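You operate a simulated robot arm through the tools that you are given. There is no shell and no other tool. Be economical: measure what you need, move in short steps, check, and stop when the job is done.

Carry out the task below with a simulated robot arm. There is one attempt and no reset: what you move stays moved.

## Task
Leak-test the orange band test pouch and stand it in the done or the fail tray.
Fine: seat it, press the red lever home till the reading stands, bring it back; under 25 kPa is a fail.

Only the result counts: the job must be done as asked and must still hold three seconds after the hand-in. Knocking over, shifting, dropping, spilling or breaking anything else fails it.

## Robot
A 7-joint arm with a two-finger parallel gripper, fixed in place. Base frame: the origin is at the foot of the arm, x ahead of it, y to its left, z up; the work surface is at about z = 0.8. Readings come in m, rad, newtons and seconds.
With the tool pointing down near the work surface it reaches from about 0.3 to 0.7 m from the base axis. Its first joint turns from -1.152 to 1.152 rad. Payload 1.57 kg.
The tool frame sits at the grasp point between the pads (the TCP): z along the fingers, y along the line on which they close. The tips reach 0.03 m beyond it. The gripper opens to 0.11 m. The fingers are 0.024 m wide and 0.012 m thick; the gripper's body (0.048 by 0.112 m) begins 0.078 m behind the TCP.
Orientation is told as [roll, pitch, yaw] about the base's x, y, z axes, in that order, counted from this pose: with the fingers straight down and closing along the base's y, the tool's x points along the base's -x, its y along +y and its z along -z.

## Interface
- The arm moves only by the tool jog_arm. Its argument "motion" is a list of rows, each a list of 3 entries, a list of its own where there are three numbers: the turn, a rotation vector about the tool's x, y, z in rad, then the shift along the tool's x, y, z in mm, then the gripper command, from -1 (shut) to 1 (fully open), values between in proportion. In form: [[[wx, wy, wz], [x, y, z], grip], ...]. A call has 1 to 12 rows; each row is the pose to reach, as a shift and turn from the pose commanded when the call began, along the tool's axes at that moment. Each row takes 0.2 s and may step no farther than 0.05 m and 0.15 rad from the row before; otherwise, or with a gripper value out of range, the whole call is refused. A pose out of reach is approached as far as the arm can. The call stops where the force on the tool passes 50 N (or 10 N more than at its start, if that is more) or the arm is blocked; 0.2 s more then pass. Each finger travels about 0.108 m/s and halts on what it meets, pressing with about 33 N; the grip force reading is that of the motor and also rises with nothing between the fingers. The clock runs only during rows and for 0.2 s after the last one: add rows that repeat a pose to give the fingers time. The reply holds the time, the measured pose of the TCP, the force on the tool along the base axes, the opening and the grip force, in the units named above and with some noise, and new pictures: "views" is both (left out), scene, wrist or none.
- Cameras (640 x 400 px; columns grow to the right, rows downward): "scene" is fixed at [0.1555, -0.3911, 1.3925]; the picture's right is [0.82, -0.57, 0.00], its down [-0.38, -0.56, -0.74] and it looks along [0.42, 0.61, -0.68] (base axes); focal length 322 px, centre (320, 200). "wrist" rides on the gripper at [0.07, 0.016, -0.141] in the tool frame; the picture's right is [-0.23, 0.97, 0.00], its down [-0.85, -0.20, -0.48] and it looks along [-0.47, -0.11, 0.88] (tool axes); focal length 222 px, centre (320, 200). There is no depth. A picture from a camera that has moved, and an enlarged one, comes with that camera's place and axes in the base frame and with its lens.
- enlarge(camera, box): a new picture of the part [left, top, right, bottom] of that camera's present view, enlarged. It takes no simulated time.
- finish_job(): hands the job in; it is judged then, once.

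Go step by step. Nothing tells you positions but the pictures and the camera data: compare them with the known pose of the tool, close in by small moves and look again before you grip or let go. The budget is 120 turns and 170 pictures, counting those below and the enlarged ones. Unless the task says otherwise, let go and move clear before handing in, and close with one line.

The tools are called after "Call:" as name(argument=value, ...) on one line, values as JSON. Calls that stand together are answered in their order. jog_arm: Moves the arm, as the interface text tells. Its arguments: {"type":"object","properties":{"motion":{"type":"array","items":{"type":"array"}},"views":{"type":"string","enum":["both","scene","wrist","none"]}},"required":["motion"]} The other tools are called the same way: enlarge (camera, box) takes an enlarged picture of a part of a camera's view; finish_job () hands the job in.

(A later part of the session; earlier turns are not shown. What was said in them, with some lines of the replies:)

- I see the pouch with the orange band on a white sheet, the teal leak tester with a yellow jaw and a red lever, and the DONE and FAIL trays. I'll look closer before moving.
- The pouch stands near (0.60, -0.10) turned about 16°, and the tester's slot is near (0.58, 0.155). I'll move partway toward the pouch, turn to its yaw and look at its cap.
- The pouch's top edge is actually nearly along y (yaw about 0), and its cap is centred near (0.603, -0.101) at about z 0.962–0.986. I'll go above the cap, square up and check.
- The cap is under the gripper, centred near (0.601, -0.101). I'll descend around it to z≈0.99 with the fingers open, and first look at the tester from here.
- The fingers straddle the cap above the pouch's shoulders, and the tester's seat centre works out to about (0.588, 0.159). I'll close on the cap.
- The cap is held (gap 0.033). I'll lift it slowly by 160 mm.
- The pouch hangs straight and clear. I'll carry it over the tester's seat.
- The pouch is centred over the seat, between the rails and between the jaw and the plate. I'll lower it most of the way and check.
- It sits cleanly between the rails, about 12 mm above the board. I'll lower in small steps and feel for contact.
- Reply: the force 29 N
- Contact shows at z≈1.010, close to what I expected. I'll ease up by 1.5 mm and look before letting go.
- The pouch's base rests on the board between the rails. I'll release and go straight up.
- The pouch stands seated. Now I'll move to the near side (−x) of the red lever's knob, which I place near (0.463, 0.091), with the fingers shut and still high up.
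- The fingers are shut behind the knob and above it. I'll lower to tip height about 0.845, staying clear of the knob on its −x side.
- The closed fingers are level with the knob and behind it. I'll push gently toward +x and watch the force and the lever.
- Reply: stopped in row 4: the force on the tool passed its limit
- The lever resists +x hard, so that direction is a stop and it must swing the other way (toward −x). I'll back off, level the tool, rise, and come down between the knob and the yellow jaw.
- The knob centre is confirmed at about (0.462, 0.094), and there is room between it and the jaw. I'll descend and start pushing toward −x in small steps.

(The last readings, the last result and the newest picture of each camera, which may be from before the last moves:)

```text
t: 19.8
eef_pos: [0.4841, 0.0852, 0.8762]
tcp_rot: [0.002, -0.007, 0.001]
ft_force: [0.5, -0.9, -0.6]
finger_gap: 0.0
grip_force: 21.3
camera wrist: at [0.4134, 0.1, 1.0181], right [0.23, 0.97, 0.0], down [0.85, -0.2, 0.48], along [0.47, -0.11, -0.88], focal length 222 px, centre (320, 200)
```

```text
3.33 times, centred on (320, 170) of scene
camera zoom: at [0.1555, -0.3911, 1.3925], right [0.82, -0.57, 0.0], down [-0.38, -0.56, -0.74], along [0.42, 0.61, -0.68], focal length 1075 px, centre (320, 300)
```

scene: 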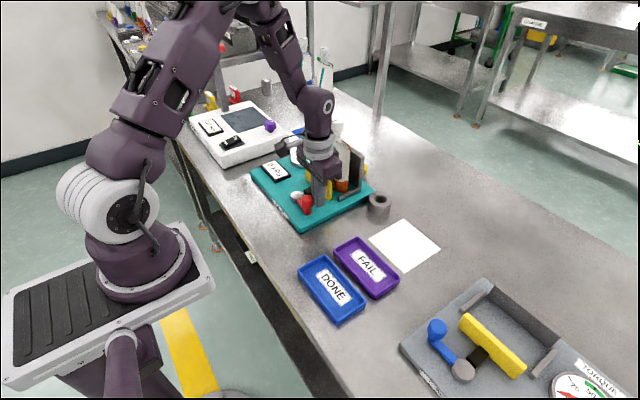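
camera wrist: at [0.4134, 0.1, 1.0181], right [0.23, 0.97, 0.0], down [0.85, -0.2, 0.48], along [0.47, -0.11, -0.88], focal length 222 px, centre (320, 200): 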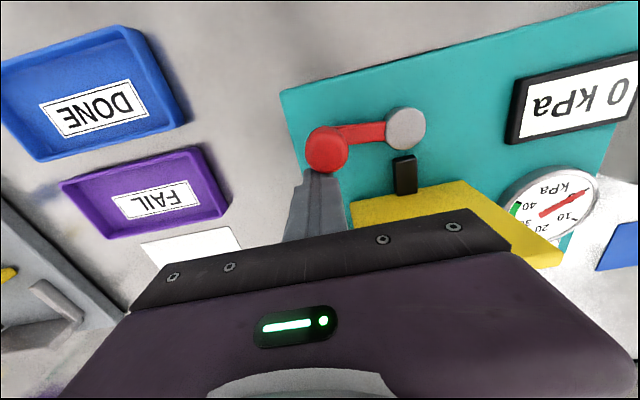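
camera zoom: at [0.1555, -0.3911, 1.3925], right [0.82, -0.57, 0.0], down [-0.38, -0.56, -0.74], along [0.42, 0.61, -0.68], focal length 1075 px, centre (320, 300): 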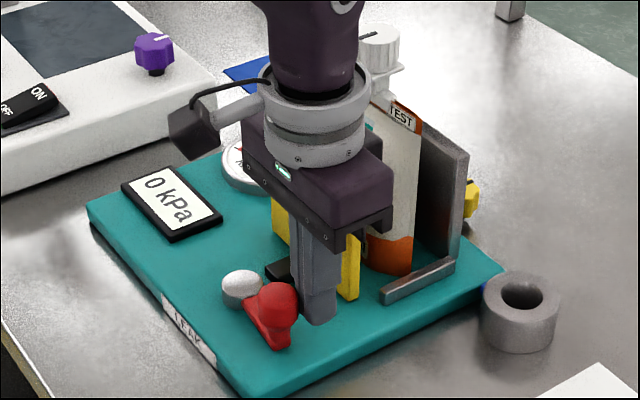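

The lever is moving now. I'll follow its arc around the pivot near (0.459, 0.156) in small steps and watch the reading.

Call:
jog_arm(motion=[[[0, 0, 0], [10, 1, 0], -1], [[0, 0, 0], [20, 1, 0], -1], [[0, 0, 0], [32, 3, 0], -1], [[0, 0, 0], [42, 5, 0], -1], [[0, 0, 0], [51, 8, 0], -1], [[0, 0, 0], [59, 12, 0], -1], [[0, 0, 0], [66, 16, 0], -1], [[0, 0, 0], [66, 16, 0], -1]])

Call:
enlarge(camera="scene", box=[250, 110, 390, 230])

```text
t: 21.6
eef_pos: [0.4169, 0.0998, 0.8757]
tcp_rot: [0.002, -0.007, 0.001]
ft_force: [0.4, -0.3, 0.3]
finger_gap: 0.0001
grip_force: 21.2
camera wrist: at [0.3466, 0.1153, 1.0179], right [0.23, 0.97, 0.0], down [0.85, -0.2, 0.48], along [0.47, -0.11, -0.88], focal length 222 px, centre (320, 200)
```

scene: 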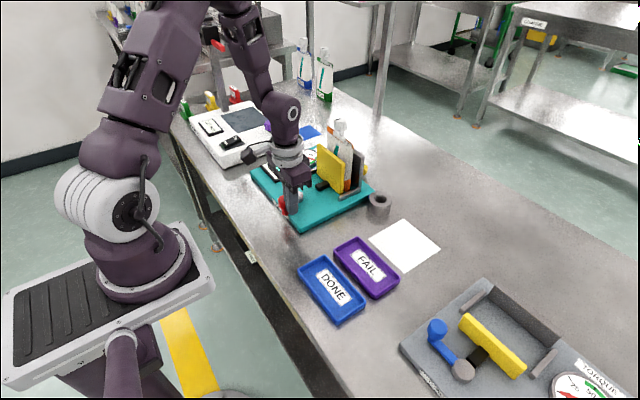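
wrist: 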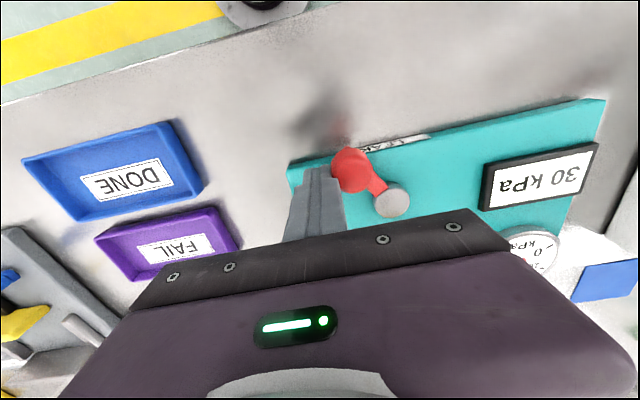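

```text
3.33 times, centred on (320, 170) of scene
camera zoom: at [0.1555, -0.3911, 1.3925], right [0.82, -0.57, 0.0], down [-0.38, -0.56, -0.74], along [0.42, 0.61, -0.68], focal length 1075 px, centre (320, 300)
```

zoom: 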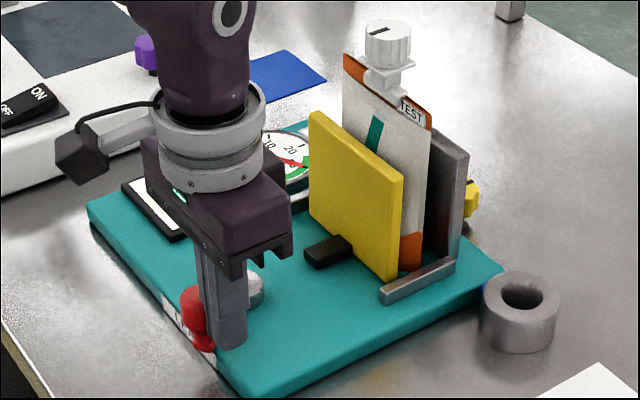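

The jaw is squeezing the pouch and the display shows 30 kPa. I'll continue the swing toward its end stop.

Call:
jog_arm(motion=[[[0, 0, 0], [7, 5, 0], -1], [[0, 0, 0], [13, 12, 0], -1], [[0, 0, 0], [18, 20, 0], -1], [[0, 0, 0], [21, 28, 0], -1], [[0, 0, 0], [21, 28, 0], -1]])

Call:
enlarge(camera="scene", box=[250, 110, 390, 230])

Call:
enlarge(camera="wrist", box=[440, 100, 640, 300])

```text
t: 22.2
eef_pos: [0.412, 0.1027, 0.8772]
tcp_rot: [-0.002, -0.021, -0.011]
ft_force: [8.8, -15.9, -3.8]
finger_gap: 0.0
grip_force: 21.2
stopped in row 2: the force on the tool passed its limit (the readings are from after the stop); the commanded pose is now the measured one
camera wrist: at [0.3403, 0.1201, 1.0174], right [0.24, 0.97, 0.0], down [0.84, -0.21, 0.5], along [0.48, -0.12, -0.87], focal length 222 px, centre (320, 200)
```

scene: 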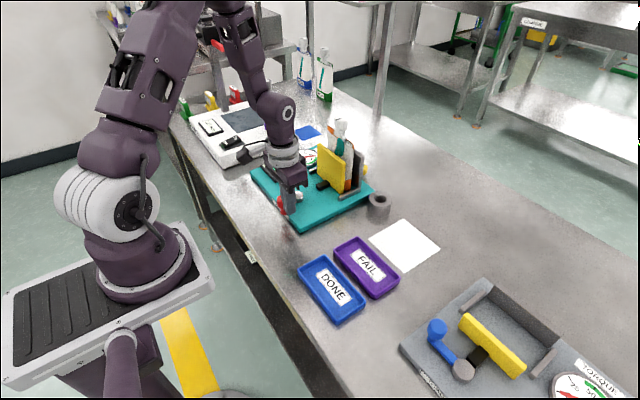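
wrist: 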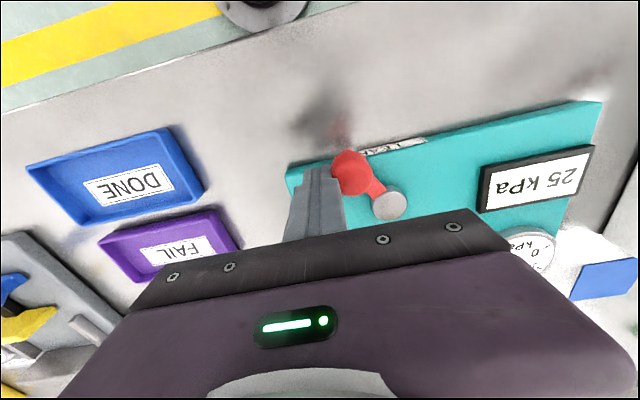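

```text
3.33 times, centred on (320, 170) of scene
camera zoom: at [0.1557, -0.3915, 1.3924], right [0.82, -0.57, 0.0], down [-0.38, -0.56, -0.74], along [0.42, 0.61, -0.68], focal length 1075 px, centre (320, 300)
```

zoom: 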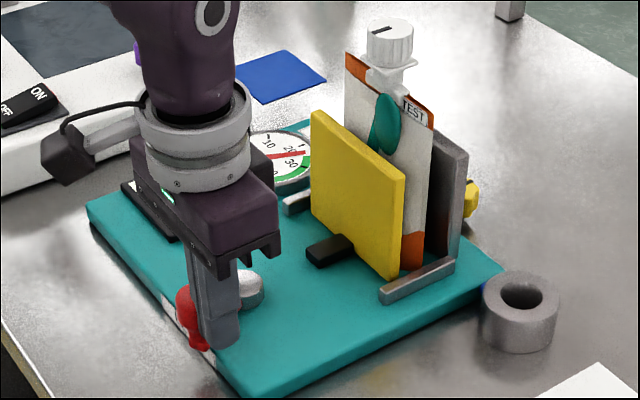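

```text
2.00 times, centred on (540, 200) of wrist
camera zoom: at [0.3403, 0.1201, 1.0174], right [0.24, 0.97, 0.0], down [0.84, -0.21, 0.5], along [0.48, -0.12, -0.87], focal length 444 px, centre (-120, 200)
```

zoom: 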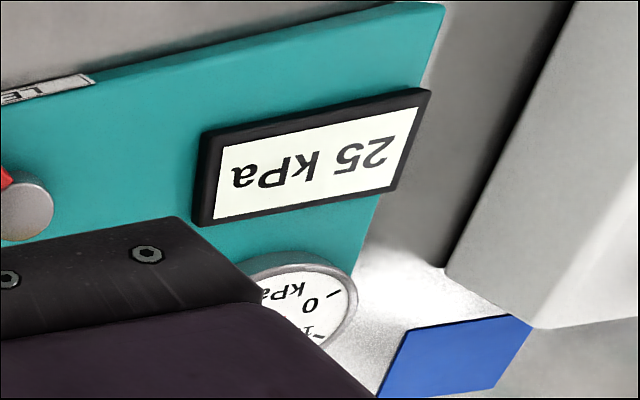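

The lever is at its end stop and the reading has fallen to 25 kPa, so it isn't standing yet. I'll hold it pressed and keep watching.

Call:
jog_arm(motion=[[[0, 0, 0], [0, 0, 0], -1], [[0, 0, 0], [0, 0, 0], -1], [[0, 0, 0], [0, 0, 0], -1], [[0, 0, 0], [0, 0, 0], -1], [[0, 0, 0], [0, 0, 0], -1]], views="none")

Call:
enlarge(camera="wrist", box=[440, 100, 640, 300])

Call:
jog_arm(motion=[[[0, 0, 0], [0, 0, 0], -1], [[0, 0, 0], [0, 0, 0], -1], [[0, 0, 0], [0, 0, 0], -1], [[0, 0, 0], [0, 0, 0], -1], [[0, 0, 0], [0, 0, 0], -1], [[0, 0, 0], [0, 0, 0], -1], [[0, 0, 0], [0, 0, 0], -1], [[0, 0, 0], [0, 0, 0], -1], [[0, 0, 0], [0, 0, 0], -1], [[0, 0, 0], [0, 0, 0], -1]], views="none")

Call:
enlarge(camera="wrist", box=[440, 100, 640, 300])

```text
t: 23.4
eef_pos: [0.4112, 0.1026, 0.8773]
tcp_rot: [-0.004, -0.017, -0.012]
ft_force: [9.8, -30.4, 0.8]
finger_gap: 0.0
grip_force: 21.3
```

```text
2.00 times, centred on (540, 200) of wrist
camera zoom: at [0.3397, 0.1204, 1.0176], right [0.24, 0.97, 0.0], down [0.84, -0.21, 0.49], along [0.48, -0.12, -0.87], focal length 444 px, centre (-120, 200)
```

zoom: 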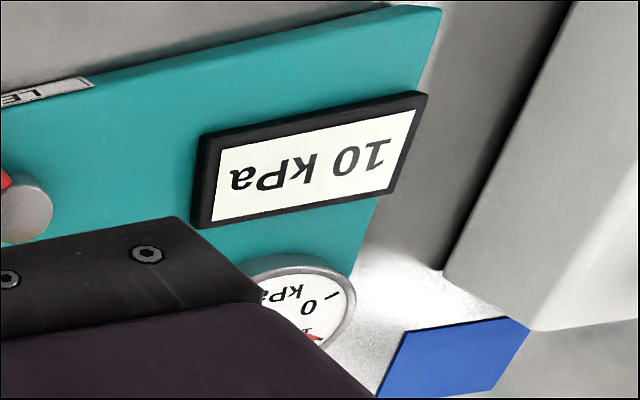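

```text
t: 25.6
eef_pos: [0.4117, 0.1056, 0.8771]
tcp_rot: [-0.004, -0.017, -0.009]
ft_force: [-1.5, -34.5, -1.3]
finger_gap: 0.0
grip_force: 21.7
```

```text
2.00 times, centred on (540, 200) of wrist
camera zoom: at [0.3393, 0.1204, 1.0176], right [0.24, 0.97, 0.0], down [0.84, -0.21, 0.49], along [0.48, -0.12, -0.87], focal length 444 px, centre (-120, 200)
```

zoom: 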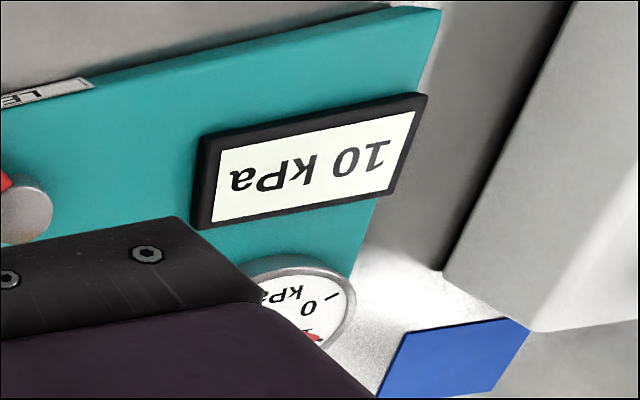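

The reading stands at 10 kPa, the same over more than 2 s and below 25, so it's a fail. I'll check the scene once more before bringing the lever back.

Call:
enlarge(camera="scene", box=[270, 110, 390, 210])

Call:
enlarge(camera="wrist", box=[260, 100, 460, 240])

```text
4.00 times, centred on (330, 160) of scene
camera zoom: at [0.1555, -0.3919, 1.3923], right [0.82, -0.57, 0.0], down [-0.38, -0.56, -0.74], along [0.42, 0.61, -0.68], focal length 1290 px, centre (280, 360)
```

zoom: 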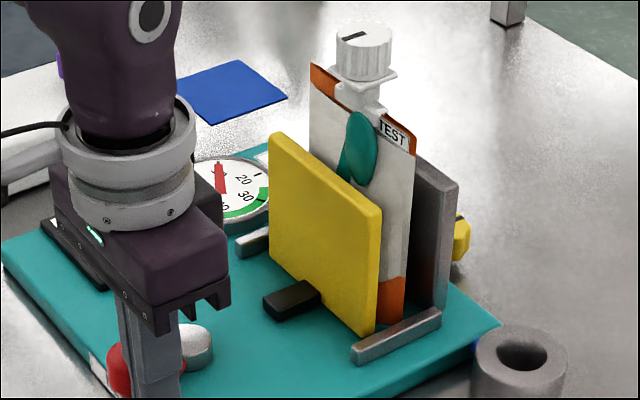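

```text
2.86 times, centred on (360, 170) of wrist
camera zoom: at [0.3393, 0.1204, 1.0176], right [0.24, 0.97, 0.0], down [0.84, -0.21, 0.49], along [0.48, -0.12, -0.87], focal length 635 px, centre (206, 286)
```

zoom: 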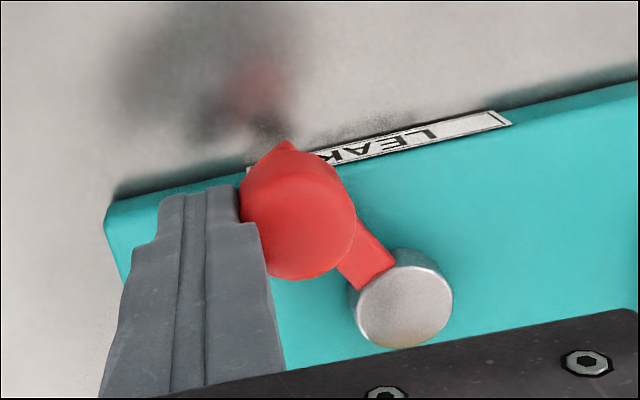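

The pouch is standing and bulging under pressure, and the lever is home. I'll back off, rise, and come down on the other side of the knob to bring the lever back.

Call:
jog_arm(motion=[[[0, 0.02, -0.01], [-3, -15, 0], -1], [[0, 0.02, -0.01], [-3, -20, -35], -1], [[0, 0.02, -0.01], [-3, -20, -80], -1], [[0, 0.02, -0.01], [20, 15, -100], -1], [[0, 0.02, -0.01], [37, 50, -100], -1], [[0, 0.02, -0.01], [37, 62, -100], -1], [[0, 0.02, -0.01], [37, 62, -100], -1]])

Call:
enlarge(camera="wrist", box=[260, 80, 460, 240])

Call:
enlarge(camera="scene", box=[250, 110, 390, 230])

```text
t: 27.2
eef_pos: [0.3733, 0.1674, 0.9794]
tcp_rot: [-0.003, 0.002, 0.0]
ft_force: [0.4, -0.7, -0.6]
finger_gap: 0.0
grip_force: 21.6
camera wrist: at [0.3036, 0.1837, 1.1199], right [0.23, 0.97, 0.0], down [0.86, -0.2, 0.48], along [0.46, -0.11, -0.88], focal length 222 px, centre (320, 200)
```

scene: 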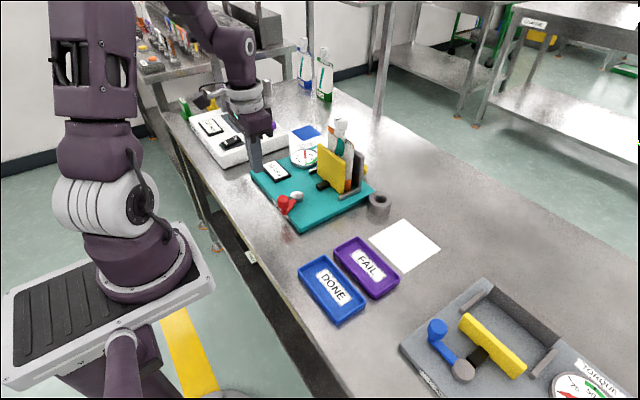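
wrist: 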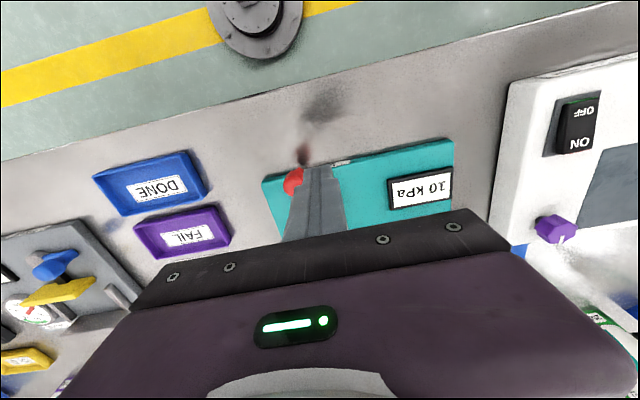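

```text
2.50 times, centred on (360, 160) of wrist
camera zoom: at [0.3036, 0.1837, 1.1199], right [0.23, 0.97, 0.0], down [0.86, -0.2, 0.48], along [0.46, -0.11, -0.88], focal length 555 px, centre (220, 300)
```

zoom: 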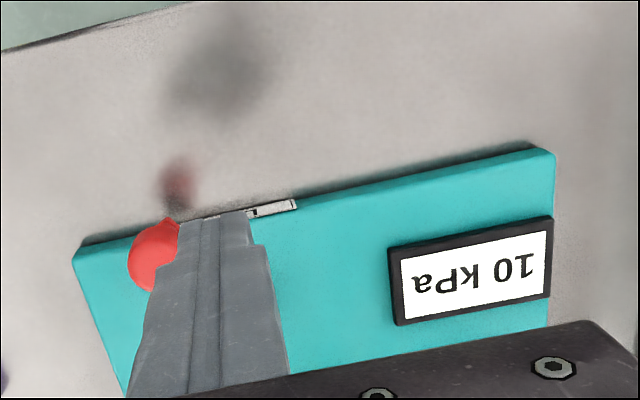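

```text
3.33 times, centred on (320, 170) of scene
camera zoom: at [0.1555, -0.3911, 1.3925], right [0.82, -0.57, 0.0], down [-0.38, -0.56, -0.74], along [0.42, 0.61, -0.68], focal length 1075 px, centre (320, 300)
```

zoom: 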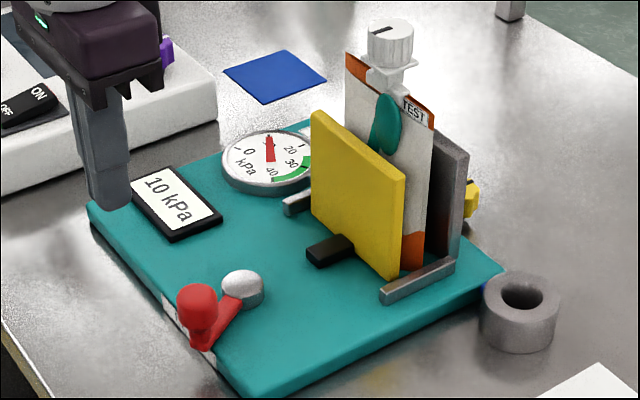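

The lever stays home, with its knob near (0.402, 0.119), and the gauge needle also shows about 10. I'll descend behind the knob and push it back along the arc.

Call:
jog_arm(motion=[[[0, 0, 0], [0, 0, 45], -1], [[0, 0, 0], [0, 0, 90], -1], [[0, 0, 0], [0, 0, 103], -1], [[0, 0, 0], [-10, -15, 103], -1], [[0, 0, 0], [-16, -26, 103], -1], [[0, 0, 0], [-18, -33, 103], -1], [[0, 0, 0], [-21, -40, 103], -1], [[0, 0, 0], [-25, -48, 103], -1], [[0, 0, 0], [-29, -55, 103], -1], [[0, 0, 0], [-29, -55, 103], -1]])

Call:
enlarge(camera="scene", box=[250, 110, 390, 230])

```text
t: 29.4
eef_pos: [0.4014, 0.1131, 0.8743]
tcp_rot: [-0.001, 0.004, 0.001]
ft_force: [-0.2, -0.1, 0.7]
finger_gap: 0.0
grip_force: 21.1
camera wrist: at [0.3332, 0.1289, 1.0146], right [0.23, 0.97, 0.0], down [0.86, -0.2, 0.48], along [0.46, -0.11, -0.88], focal length 222 px, centre (320, 200)
```

scene: 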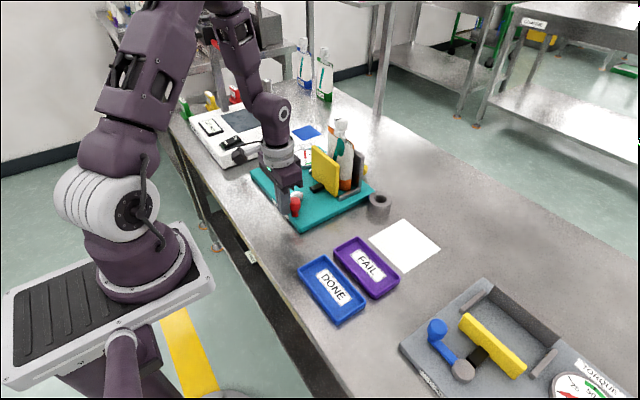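
wrist: 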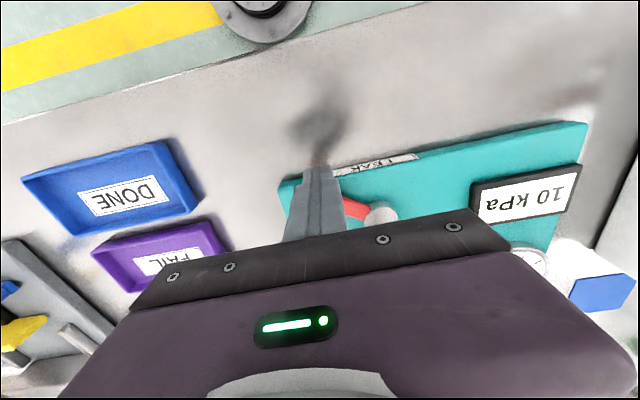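

```text
3.33 times, centred on (320, 170) of scene
camera zoom: at [0.1555, -0.3911, 1.3925], right [0.82, -0.57, 0.0], down [-0.38, -0.56, -0.74], along [0.42, 0.61, -0.68], focal length 1075 px, centre (320, 300)
```

zoom: 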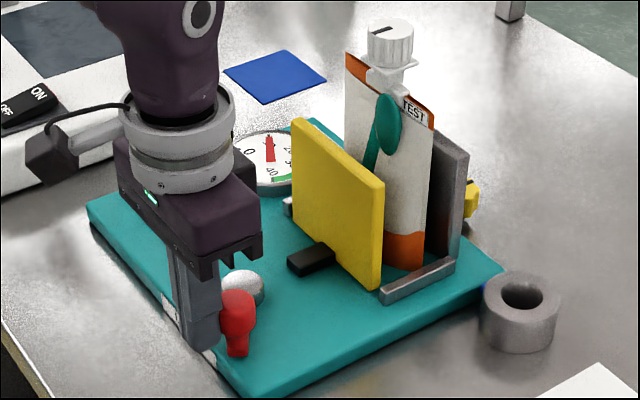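

The jaw is retracting. I'll continue until the lever is back at its start stop.

Call:
jog_arm(motion=[[[0, 0, 0], [-7, -7, 0], -1], [[0, 0, 0], [-14, -14, 0], -1], [[0, 0, 0], [-22, -18, 0], -1], [[0, 0, 0], [-30, -21, 0], -1], [[0, 0, 0], [-34, -22, 0], -1], [[0, 0, 0], [-36, -22, 0], -1], [[0, 0, 0], [-36, -22, 0], -1]])

Call:
enlarge(camera="scene", box=[250, 110, 390, 230])

```text
t: 31.0
eef_pos: [0.4377, 0.0897, 0.8736]
tcp_rot: [-0.001, 0.002, 0.002]
ft_force: [-0.5, 0.0, -0.2]
finger_gap: 0.0
grip_force: 20.8
camera wrist: at [0.3689, 0.1065, 1.015], right [0.23, 0.97, 0.0], down [0.86, -0.2, 0.48], along [0.46, -0.11, -0.88], focal length 222 px, centre (320, 200)
```

scene: 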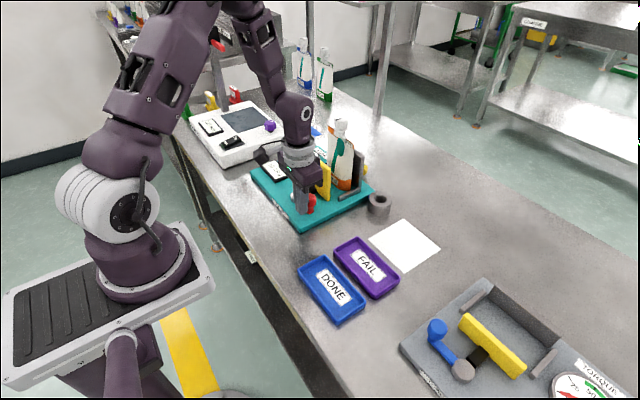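
wrist: 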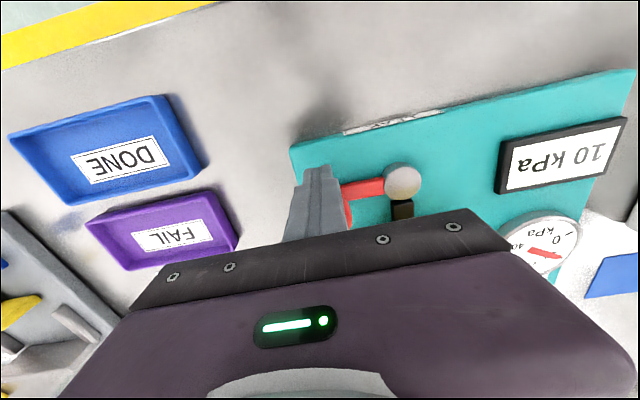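

```text
3.33 times, centred on (320, 170) of scene
camera zoom: at [0.1555, -0.3911, 1.3925], right [0.82, -0.57, 0.0], down [-0.38, -0.56, -0.74], along [0.42, 0.61, -0.68], focal length 1075 px, centre (320, 300)
```

zoom: 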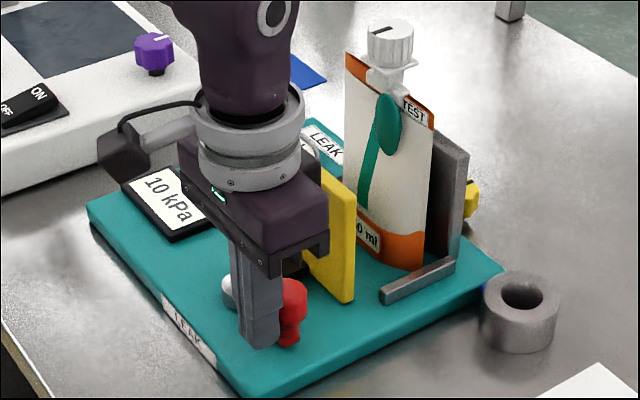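

The lever is back at its start and the jaw has opened. I'll back off, rise and return above the pouch's cap to see where it stands now.

Call:
jog_arm(motion=[[[0, 0, 0], [10, 0, 0], -1], [[0, 0, 0], [12, 0, -45], -1], [[0, 0, 0], [12, 0, -95], -1], [[0, 0, 0], [12, 0, -145], -1], [[0, 0, 0], [12, 0, -195], -1], [[0, 0, 0], [12, 0, -245], -1], [[0, 0, 0], [-35, 10, -245], 0], [[0, 0, 0], [-75, 35, -245], 1], [[0, 0, 0], [-115, 60, -245], 1], [[0, 0, 0], [-152, 68, -245], 1], [[0, 0, 0], [-152, 68, -245], 1]])

Call:
enlarge(camera="scene", box=[250, 80, 390, 230])

Call:
enlarge(camera="wrist", box=[230, 20, 430, 220])

```text
t: 33.4
eef_pos: [0.5899, 0.1594, 1.1173]
tcp_rot: [-0.002, 0.002, 0.002]
ft_force: [-0.5, 0.5, -0.2]
finger_gap: 0.1101
grip_force: 0.2
camera wrist: at [0.5217, 0.1757, 1.2595], right [0.23, 0.97, 0.0], down [0.86, -0.2, 0.48], along [0.46, -0.11, -0.88], focal length 222 px, centre (320, 200)
```

scene: 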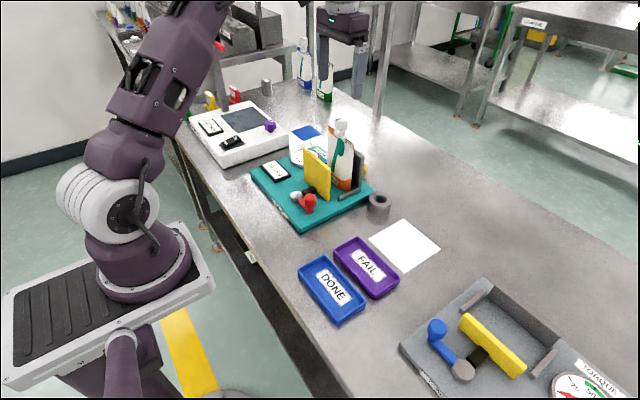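
wrist: 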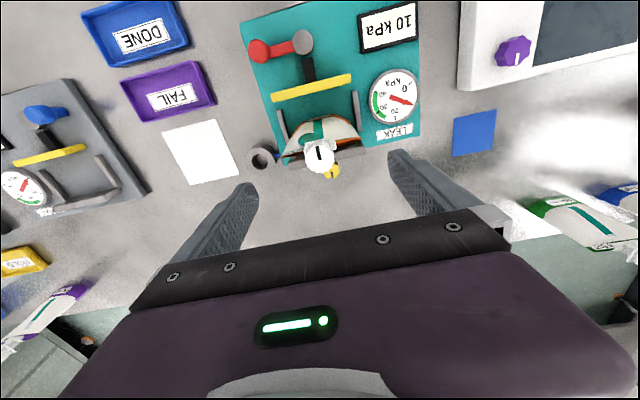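

```text
2.67 times, centred on (320, 155) of scene
camera zoom: at [0.1555, -0.3911, 1.3925], right [0.82, -0.57, 0.0], down [-0.38, -0.56, -0.74], along [0.42, 0.61, -0.68], focal length 860 px, centre (320, 320)
```

zoom: 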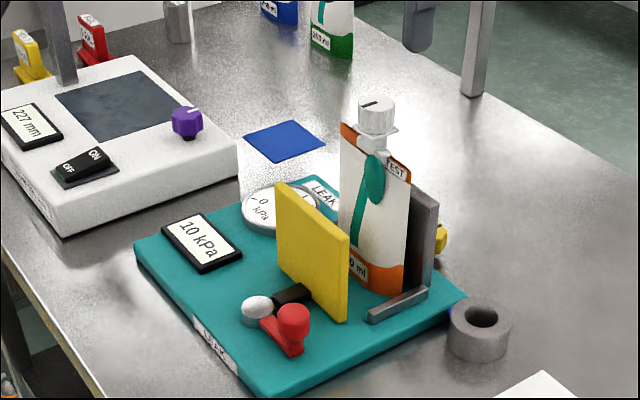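

```text
2.00 times, centred on (330, 120) of wrist
camera zoom: at [0.5217, 0.1757, 1.2595], right [0.23, 0.97, 0.0], down [0.86, -0.2, 0.48], along [0.46, -0.11, -0.88], focal length 444 px, centre (300, 360)
```

zoom: 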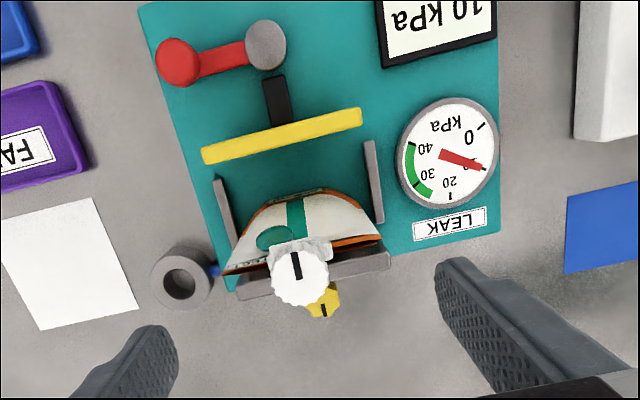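

The pouch now stands about 12 mm further back, with its cap near (0.600, 0.158). I'll descend to the same grip height and close.

Call:
jog_arm(motion=[[[0, 0, 0], [-11, -1, 40], 1], [[0, 0, 0], [-11, -1, 80], 1], [[0, 0, 0], [-11, -1, 106], 1], [[0, 0, 0], [-11, -1, 106], 1]])

Call:
enlarge(camera="wrist", box=[230, 60, 430, 260])

Call:
enlarge(camera="scene", box=[280, 80, 390, 210])

```text
t: 34.4
eef_pos: [0.6012, 0.1578, 1.0118]
tcp_rot: [-0.002, 0.003, 0.001]
ft_force: [-0.8, 0.1, 0.7]
finger_gap: 0.1099
grip_force: 0.0
camera wrist: at [0.5324, 0.1743, 1.153], right [0.23, 0.97, 0.0], down [0.86, -0.2, 0.48], along [0.46, -0.11, -0.88], focal length 222 px, centre (320, 200)
```

scene: 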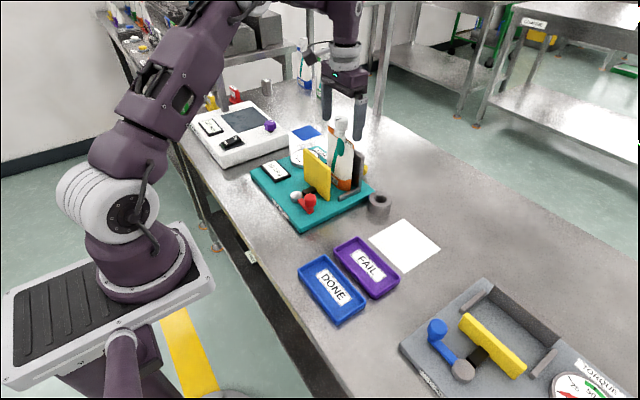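
wrist: 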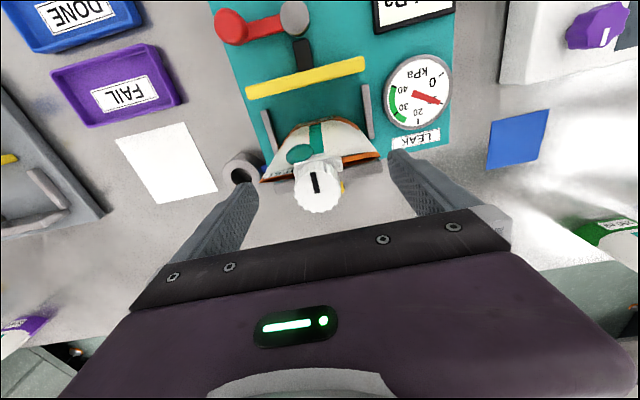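

```text
2.00 times, centred on (330, 160) of wrist
camera zoom: at [0.5324, 0.1743, 1.153], right [0.23, 0.97, 0.0], down [0.86, -0.2, 0.48], along [0.46, -0.11, -0.88], focal length 444 px, centre (300, 280)
```

zoom: 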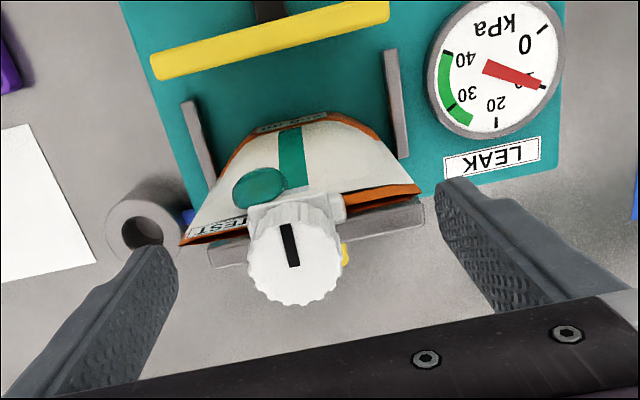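

```text
3.08 times, centred on (335, 145) of scene
camera zoom: at [0.1555, -0.3911, 1.3925], right [0.82, -0.57, 0.0], down [-0.38, -0.56, -0.74], along [0.42, 0.61, -0.68], focal length 992 px, centre (274, 369)
```

zoom: 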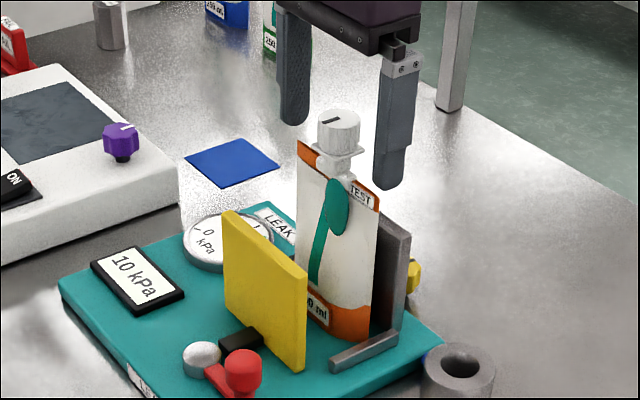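

The cap is centred between the fingers. I'll close, lift a little, ease away from the plate, then lift clear.

Call:
jog_arm(motion=[[[0, 0, 0], [0, 0, 0], -1], [[0, 0, 0], [0, 0, 0], -1], [[0, 0, 0], [0, 0, 0], -1], [[0, 0, 0], [0, 0, 0], -1], [[0, 0, 0], [0, 0, -4], -1], [[0, 0, 0], [6, 0, -10], -1], [[0, 0, 0], [10, 0, -30], -1], [[0, 0, 0], [10, 0, -60], -1], [[0, 0, 0], [10, 0, -95], -1], [[0, 0, 0], [10, 0, -130], -1], [[0, 0, 0], [10, 0, -145], -1], [[0, 0, 0], [10, 0, -145], -1]])

Call:
enlarge(camera="scene", box=[250, 40, 410, 230])

```text
t: 37.0
eef_pos: [0.5899, 0.1575, 1.158]
tcp_rot: [-0.001, 0.002, 0.0]
ft_force: [-0.2, 0.7, -2.1]
finger_gap: 0.0325
grip_force: 33.1
camera wrist: at [0.5216, 0.1739, 1.2993], right [0.23, 0.97, 0.0], down [0.86, -0.2, 0.48], along [0.46, -0.11, -0.88], focal length 222 px, centre (320, 200)
```

scene: 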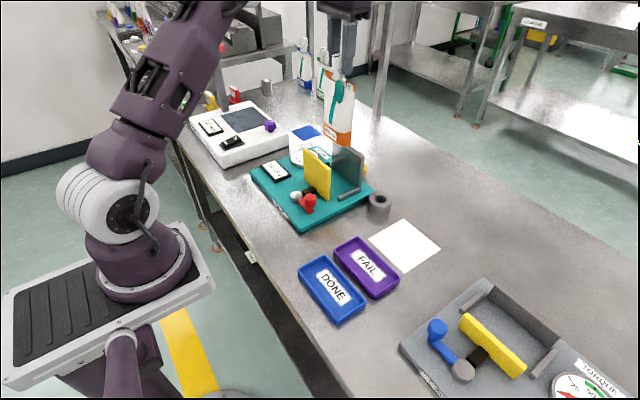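
wrist: 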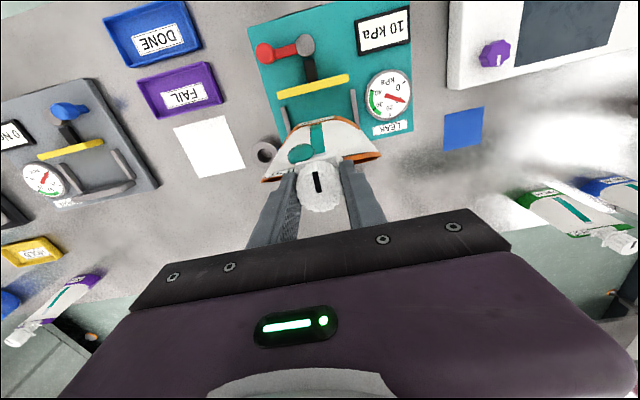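

```text
2.11 times, centred on (330, 135) of scene
camera zoom: at [0.1555, -0.3911, 1.3925], right [0.82, -0.57, 0.0], down [-0.38, -0.56, -0.74], along [0.42, 0.61, -0.68], focal length 679 px, centre (299, 337)
```

zoom: 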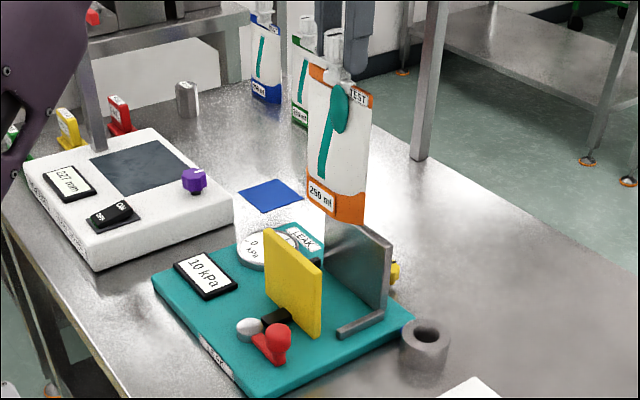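

The pouch is clear and the display still shows 10 kPa. I'll carry it over the FAIL tray, centred near (0.479, -0.101).

Call:
jog_arm(motion=[[[0, 0, 0], [0, -25, 0], -1], [[0, 0, 0], [0, -65, 0], -1], [[0, 0, 0], [10, -105, 0], -1], [[0, 0, 0], [30, -140, 0], -1], [[0, 0, 0], [52, -172, 0], -1], [[0, 0, 0], [75, -205, 0], -1], [[0, 0, 0], [98, -238, 0], -1], [[0, 0, 0], [111, -258, 0], -1], [[0, 0, 0], [111, -258, 0], -1], [[0, 0, 0], [111, -258, 0], -1]])

Call:
enlarge(camera="scene", box=[280, 100, 460, 330])

Call:
enlarge(camera="wrist", box=[230, 20, 430, 220])

```text
t: 39.2
eef_pos: [0.4787, -0.0997, 1.1574]
tcp_rot: [-0.001, 0.0, 0.002]
ft_force: [0.6, 1.1, -2.6]
finger_gap: 0.033
grip_force: 33.1
camera wrist: at [0.4099, -0.0837, 1.2984], right [0.23, 0.97, 0.0], down [0.86, -0.2, 0.48], along [0.46, -0.11, -0.88], focal length 222 px, centre (320, 200)
```

scene: 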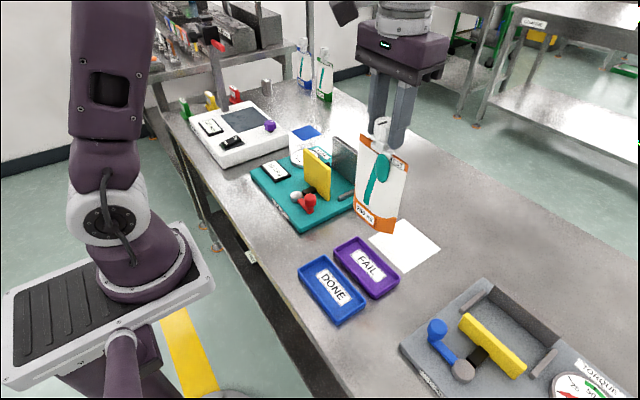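
wrist: 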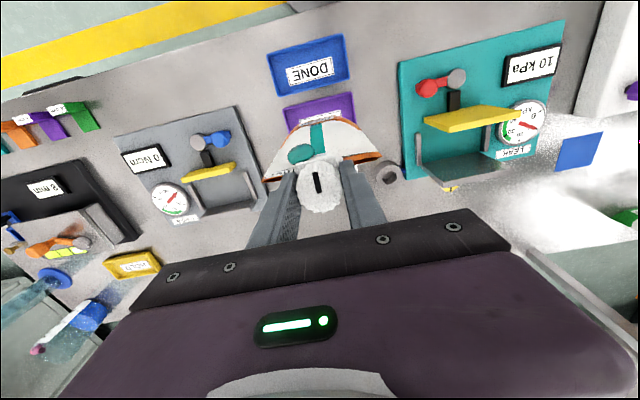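

```text
1.74 times, centred on (370, 215) of scene
camera zoom: at [0.1555, -0.3911, 1.3925], right [0.82, -0.57, 0.0], down [-0.38, -0.56, -0.74], along [0.42, 0.61, -0.68], focal length 561 px, centre (233, 174)
```

zoom: 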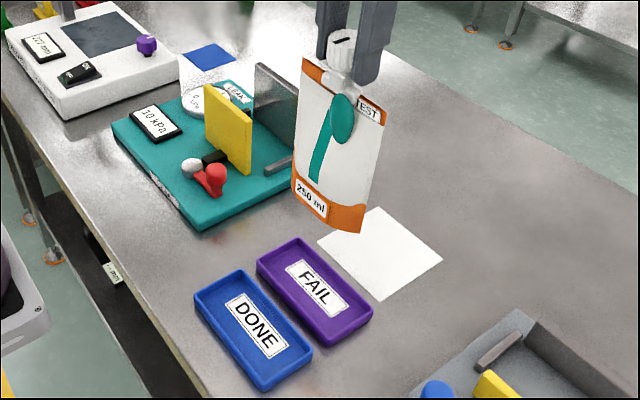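

```text
2.00 times, centred on (330, 120) of wrist
camera zoom: at [0.4099, -0.0837, 1.2984], right [0.23, 0.97, 0.0], down [0.86, -0.2, 0.48], along [0.46, -0.11, -0.88], focal length 444 px, centre (300, 360)
```

zoom: 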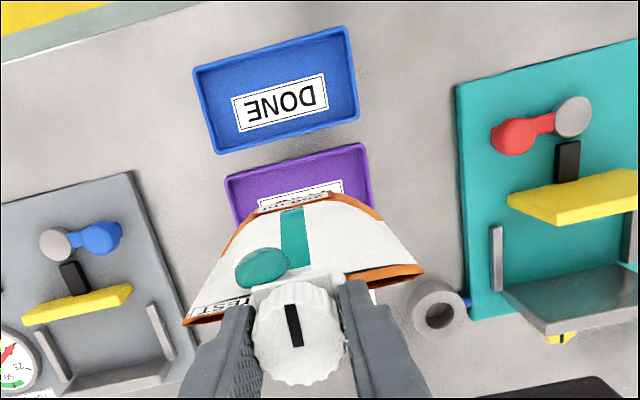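

The pouch hangs aligned with the tray, whose centre I place at (0.481, -0.099). I'll lower it to just above the floor of the tray and check.

Call:
jog_arm(motion=[[[0, 0, 0], [-2, 0, 20], -1], [[0, 0, 0], [-2, 0, 55], -1], [[0, 0, 0], [-2, 0, 90], -1], [[0, 0, 0], [-2, 0, 115], -1], [[0, 0, 0], [-2, 0, 130], -1], [[0, 0, 0], [-2, 0, 138], -1], [[0, 0, 0], [-2, 0, 138], -1]])

Call:
enlarge(camera="scene", box=[290, 140, 450, 330])

Call:
enlarge(camera="wrist", box=[230, 20, 430, 220])

```text
t: 40.8
eef_pos: [0.483, -0.0994, 1.0208]
tcp_rot: [-0.002, 0.002, -0.001]
ft_force: [-0.6, -0.1, -3.3]
finger_gap: 0.0326
grip_force: 32.8
camera wrist: at [0.4132, -0.0844, 1.1621], right [0.23, 0.97, 0.0], down [0.86, -0.2, 0.48], along [0.46, -0.11, -0.88], focal length 222 px, centre (320, 200)
```

scene: 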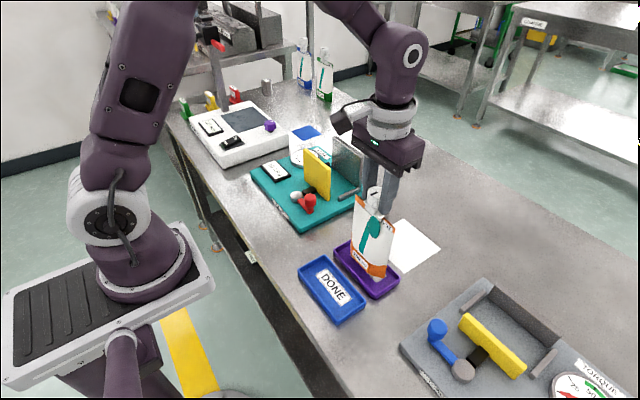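
wrist: 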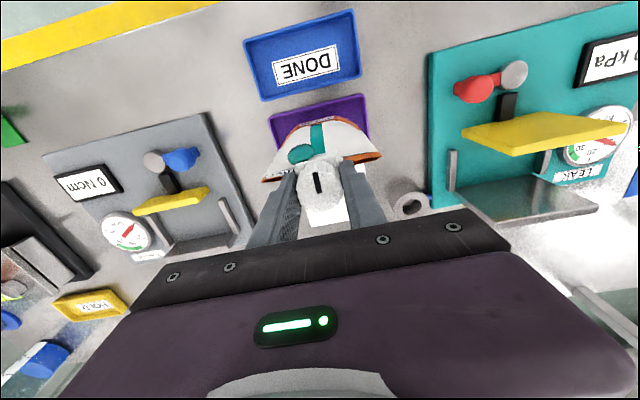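

```text
2.11 times, centred on (370, 235) of scene
camera zoom: at [0.1555, -0.3911, 1.3925], right [0.82, -0.57, 0.0], down [-0.38, -0.56, -0.74], along [0.42, 0.61, -0.68], focal length 679 px, centre (215, 126)
```

zoom: 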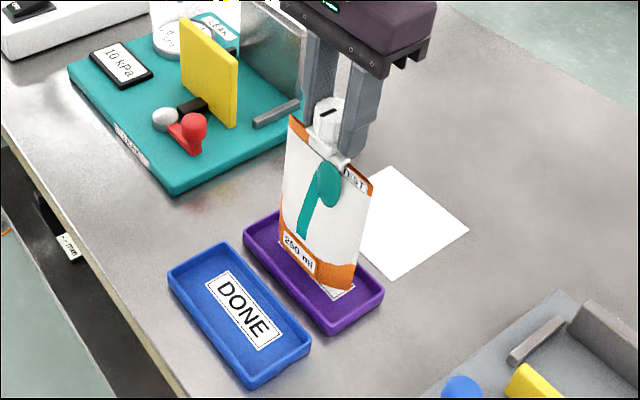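

```text
2.00 times, centred on (330, 120) of wrist
camera zoom: at [0.4132, -0.0844, 1.1621], right [0.23, 0.97, 0.0], down [0.86, -0.2, 0.48], along [0.46, -0.11, -0.88], focal length 444 px, centre (300, 360)
```

zoom: 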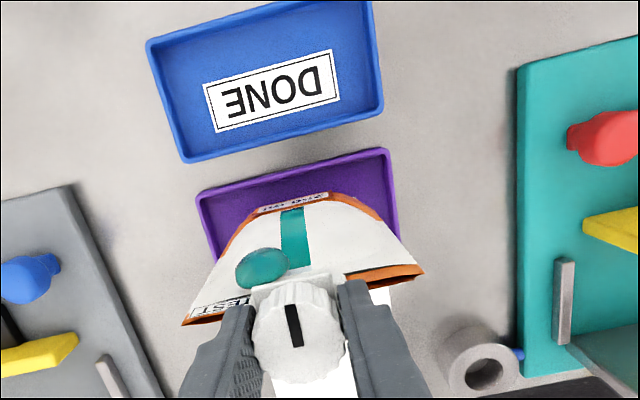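

The base is over the inside of the tray. I'll lower gently until it touches.

Call:
jog_arm(motion=[[[0, 0, 0], [1, 0, 7], -1], [[0, 0, 0], [1, 0, 14], -1], [[0, 0, 0], [1, 0, 18], -1], [[0, 0, 0], [1, 0, 20], -1], [[0, 0, 0], [1, 0, 20], -1]], views="none")

```text
t: 42.0
eef_pos: [0.4811, -0.0997, 0.9996]
tcp_rot: [-0.001, 0.002, 0.002]
ft_force: [0.2, -0.6, -2.4]
finger_gap: 0.0328
grip_force: 33.2
```

Call:
jog_arm(motion=[[[0, 0, 0], [0, 0, 1.5], -1], [[0, 0, 0], [0, 0, 3], -1], [[0, 0, 0], [0, 0, 3], -1]])

Call:
enlarge(camera="scene", box=[320, 170, 420, 310])

```text
t: 42.8
eef_pos: [0.4801, -0.1011, 0.997]
tcp_rot: [0.0, 0.001, 0.004]
ft_force: [-0.1, -0.5, -0.8]
finger_gap: 0.0326
grip_force: 33.1
camera wrist: at [0.4116, -0.084, 1.1383], right [0.23, 0.97, 0.0], down [0.86, -0.2, 0.48], along [0.47, -0.11, -0.88], focal length 222 px, centre (320, 200)
```

scene: 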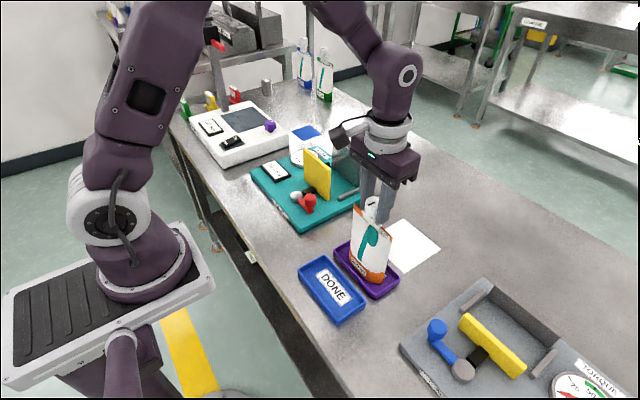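
wrist: 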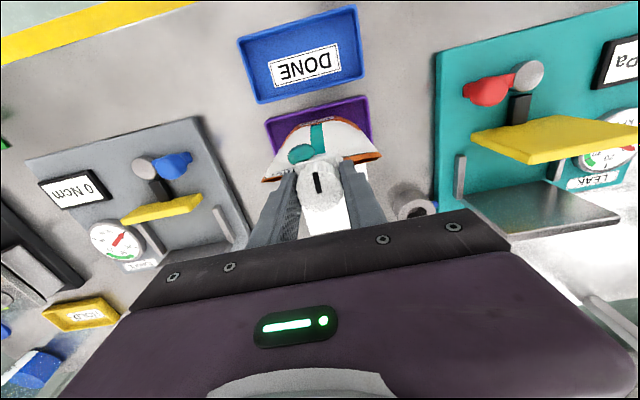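

```text
2.86 times, centred on (370, 240) of scene
camera zoom: at [0.1555, -0.3911, 1.3925], right [0.82, -0.57, 0.0], down [-0.38, -0.56, -0.74], along [0.42, 0.61, -0.68], focal length 921 px, centre (177, 86)
```

zoom: 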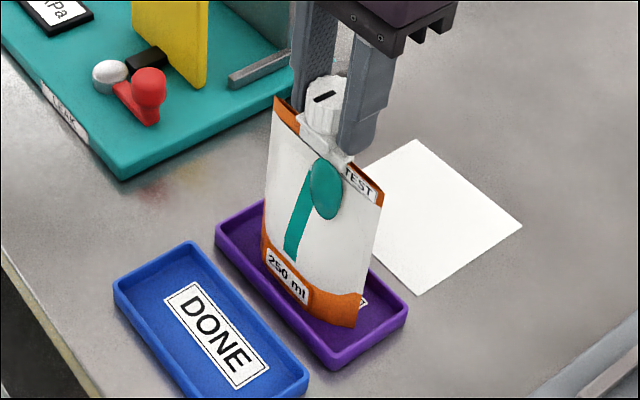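

The force is easing, so contact is starting. I'll go down another 1–2 mm.

Call:
jog_arm(motion=[[[0, 0, 0], [0, 0, 1], -1], [[0, 0, 0], [0, 0, 1.7], -1], [[0, 0, 0], [0, 0, 1.7], -1]], views="none")

```text
t: 43.6
eef_pos: [0.4807, -0.1002, 0.9978]
tcp_rot: [-0.001, -0.002, 0.001]
ft_force: [-3.0, 2.1, 32.7]
finger_gap: 0.0326
grip_force: 33.4
```

It is firmly on the tray floor. I'll take the load off, release and rise straight up.

Call:
jog_arm(motion=[[[0, 0, 0], [0, 0, -1.6], -1], [[0, 0, 0], [0, 0, -1.6], -1], [[0, 0, 0], [0, 0, -1.6], -0.2], [[0, 0, 0], [0, 0, -1.6], 0.3], [[0, 0, 0], [0, 0, -1.6], 0.6], [[0, 0, 0], [0, 0, -1.6], 0.6], [[0, 0, 0], [0, 0, -40], 0.6], [[0, 0, 0], [0, 0, -80], 0.6], [[0, 0, 0], [0, 0, -120], 0.6], [[0, 0, 0], [0, 0, -120], 0.6]])

Call:
enlarge(camera="scene", box=[250, 130, 450, 310])

```text
t: 45.8
eef_pos: [0.4808, -0.1017, 1.1179]
tcp_rot: [-0.001, 0.002, 0.001]
ft_force: [-0.3, 0.3, 0.7]
finger_gap: 0.088
grip_force: 0.0
camera wrist: at [0.412, -0.0864, 1.259], right [0.23, 0.97, 0.0], down [0.86, -0.2, 0.48], along [0.46, -0.11, -0.88], focal length 222 px, centre (320, 200)
```

scene: 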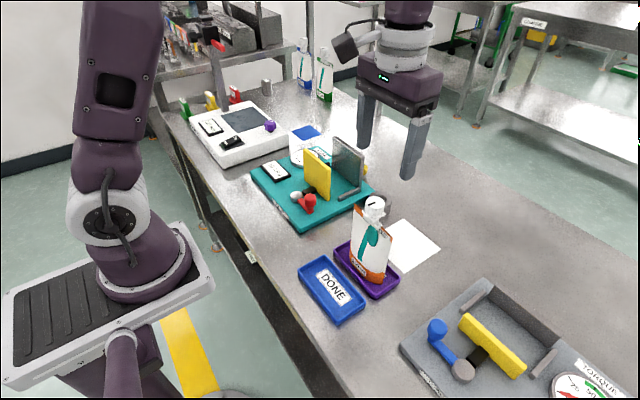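
wrist: 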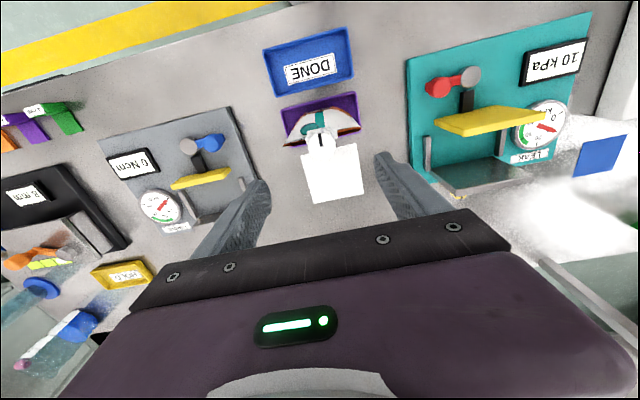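

```text
2.22 times, centred on (350, 220) of scene
camera zoom: at [0.1555, -0.3911, 1.3925], right [0.82, -0.57, 0.0], down [-0.38, -0.56, -0.74], along [0.42, 0.61, -0.68], focal length 717 px, centre (253, 156)
```

zoom: 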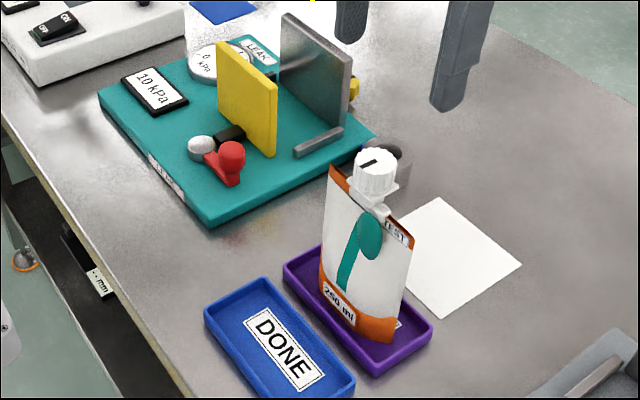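

The pouch stands upright in the FAIL tray, the lever is back and the gripper is clear, so I'll hand in.

Call:
finish_job()

```text
The job is handed in.
```

The orange band pouch failed the leak test, its reading settling at 10 kPa (below 25), and it now stands in the FAIL tray with the red lever brought back.
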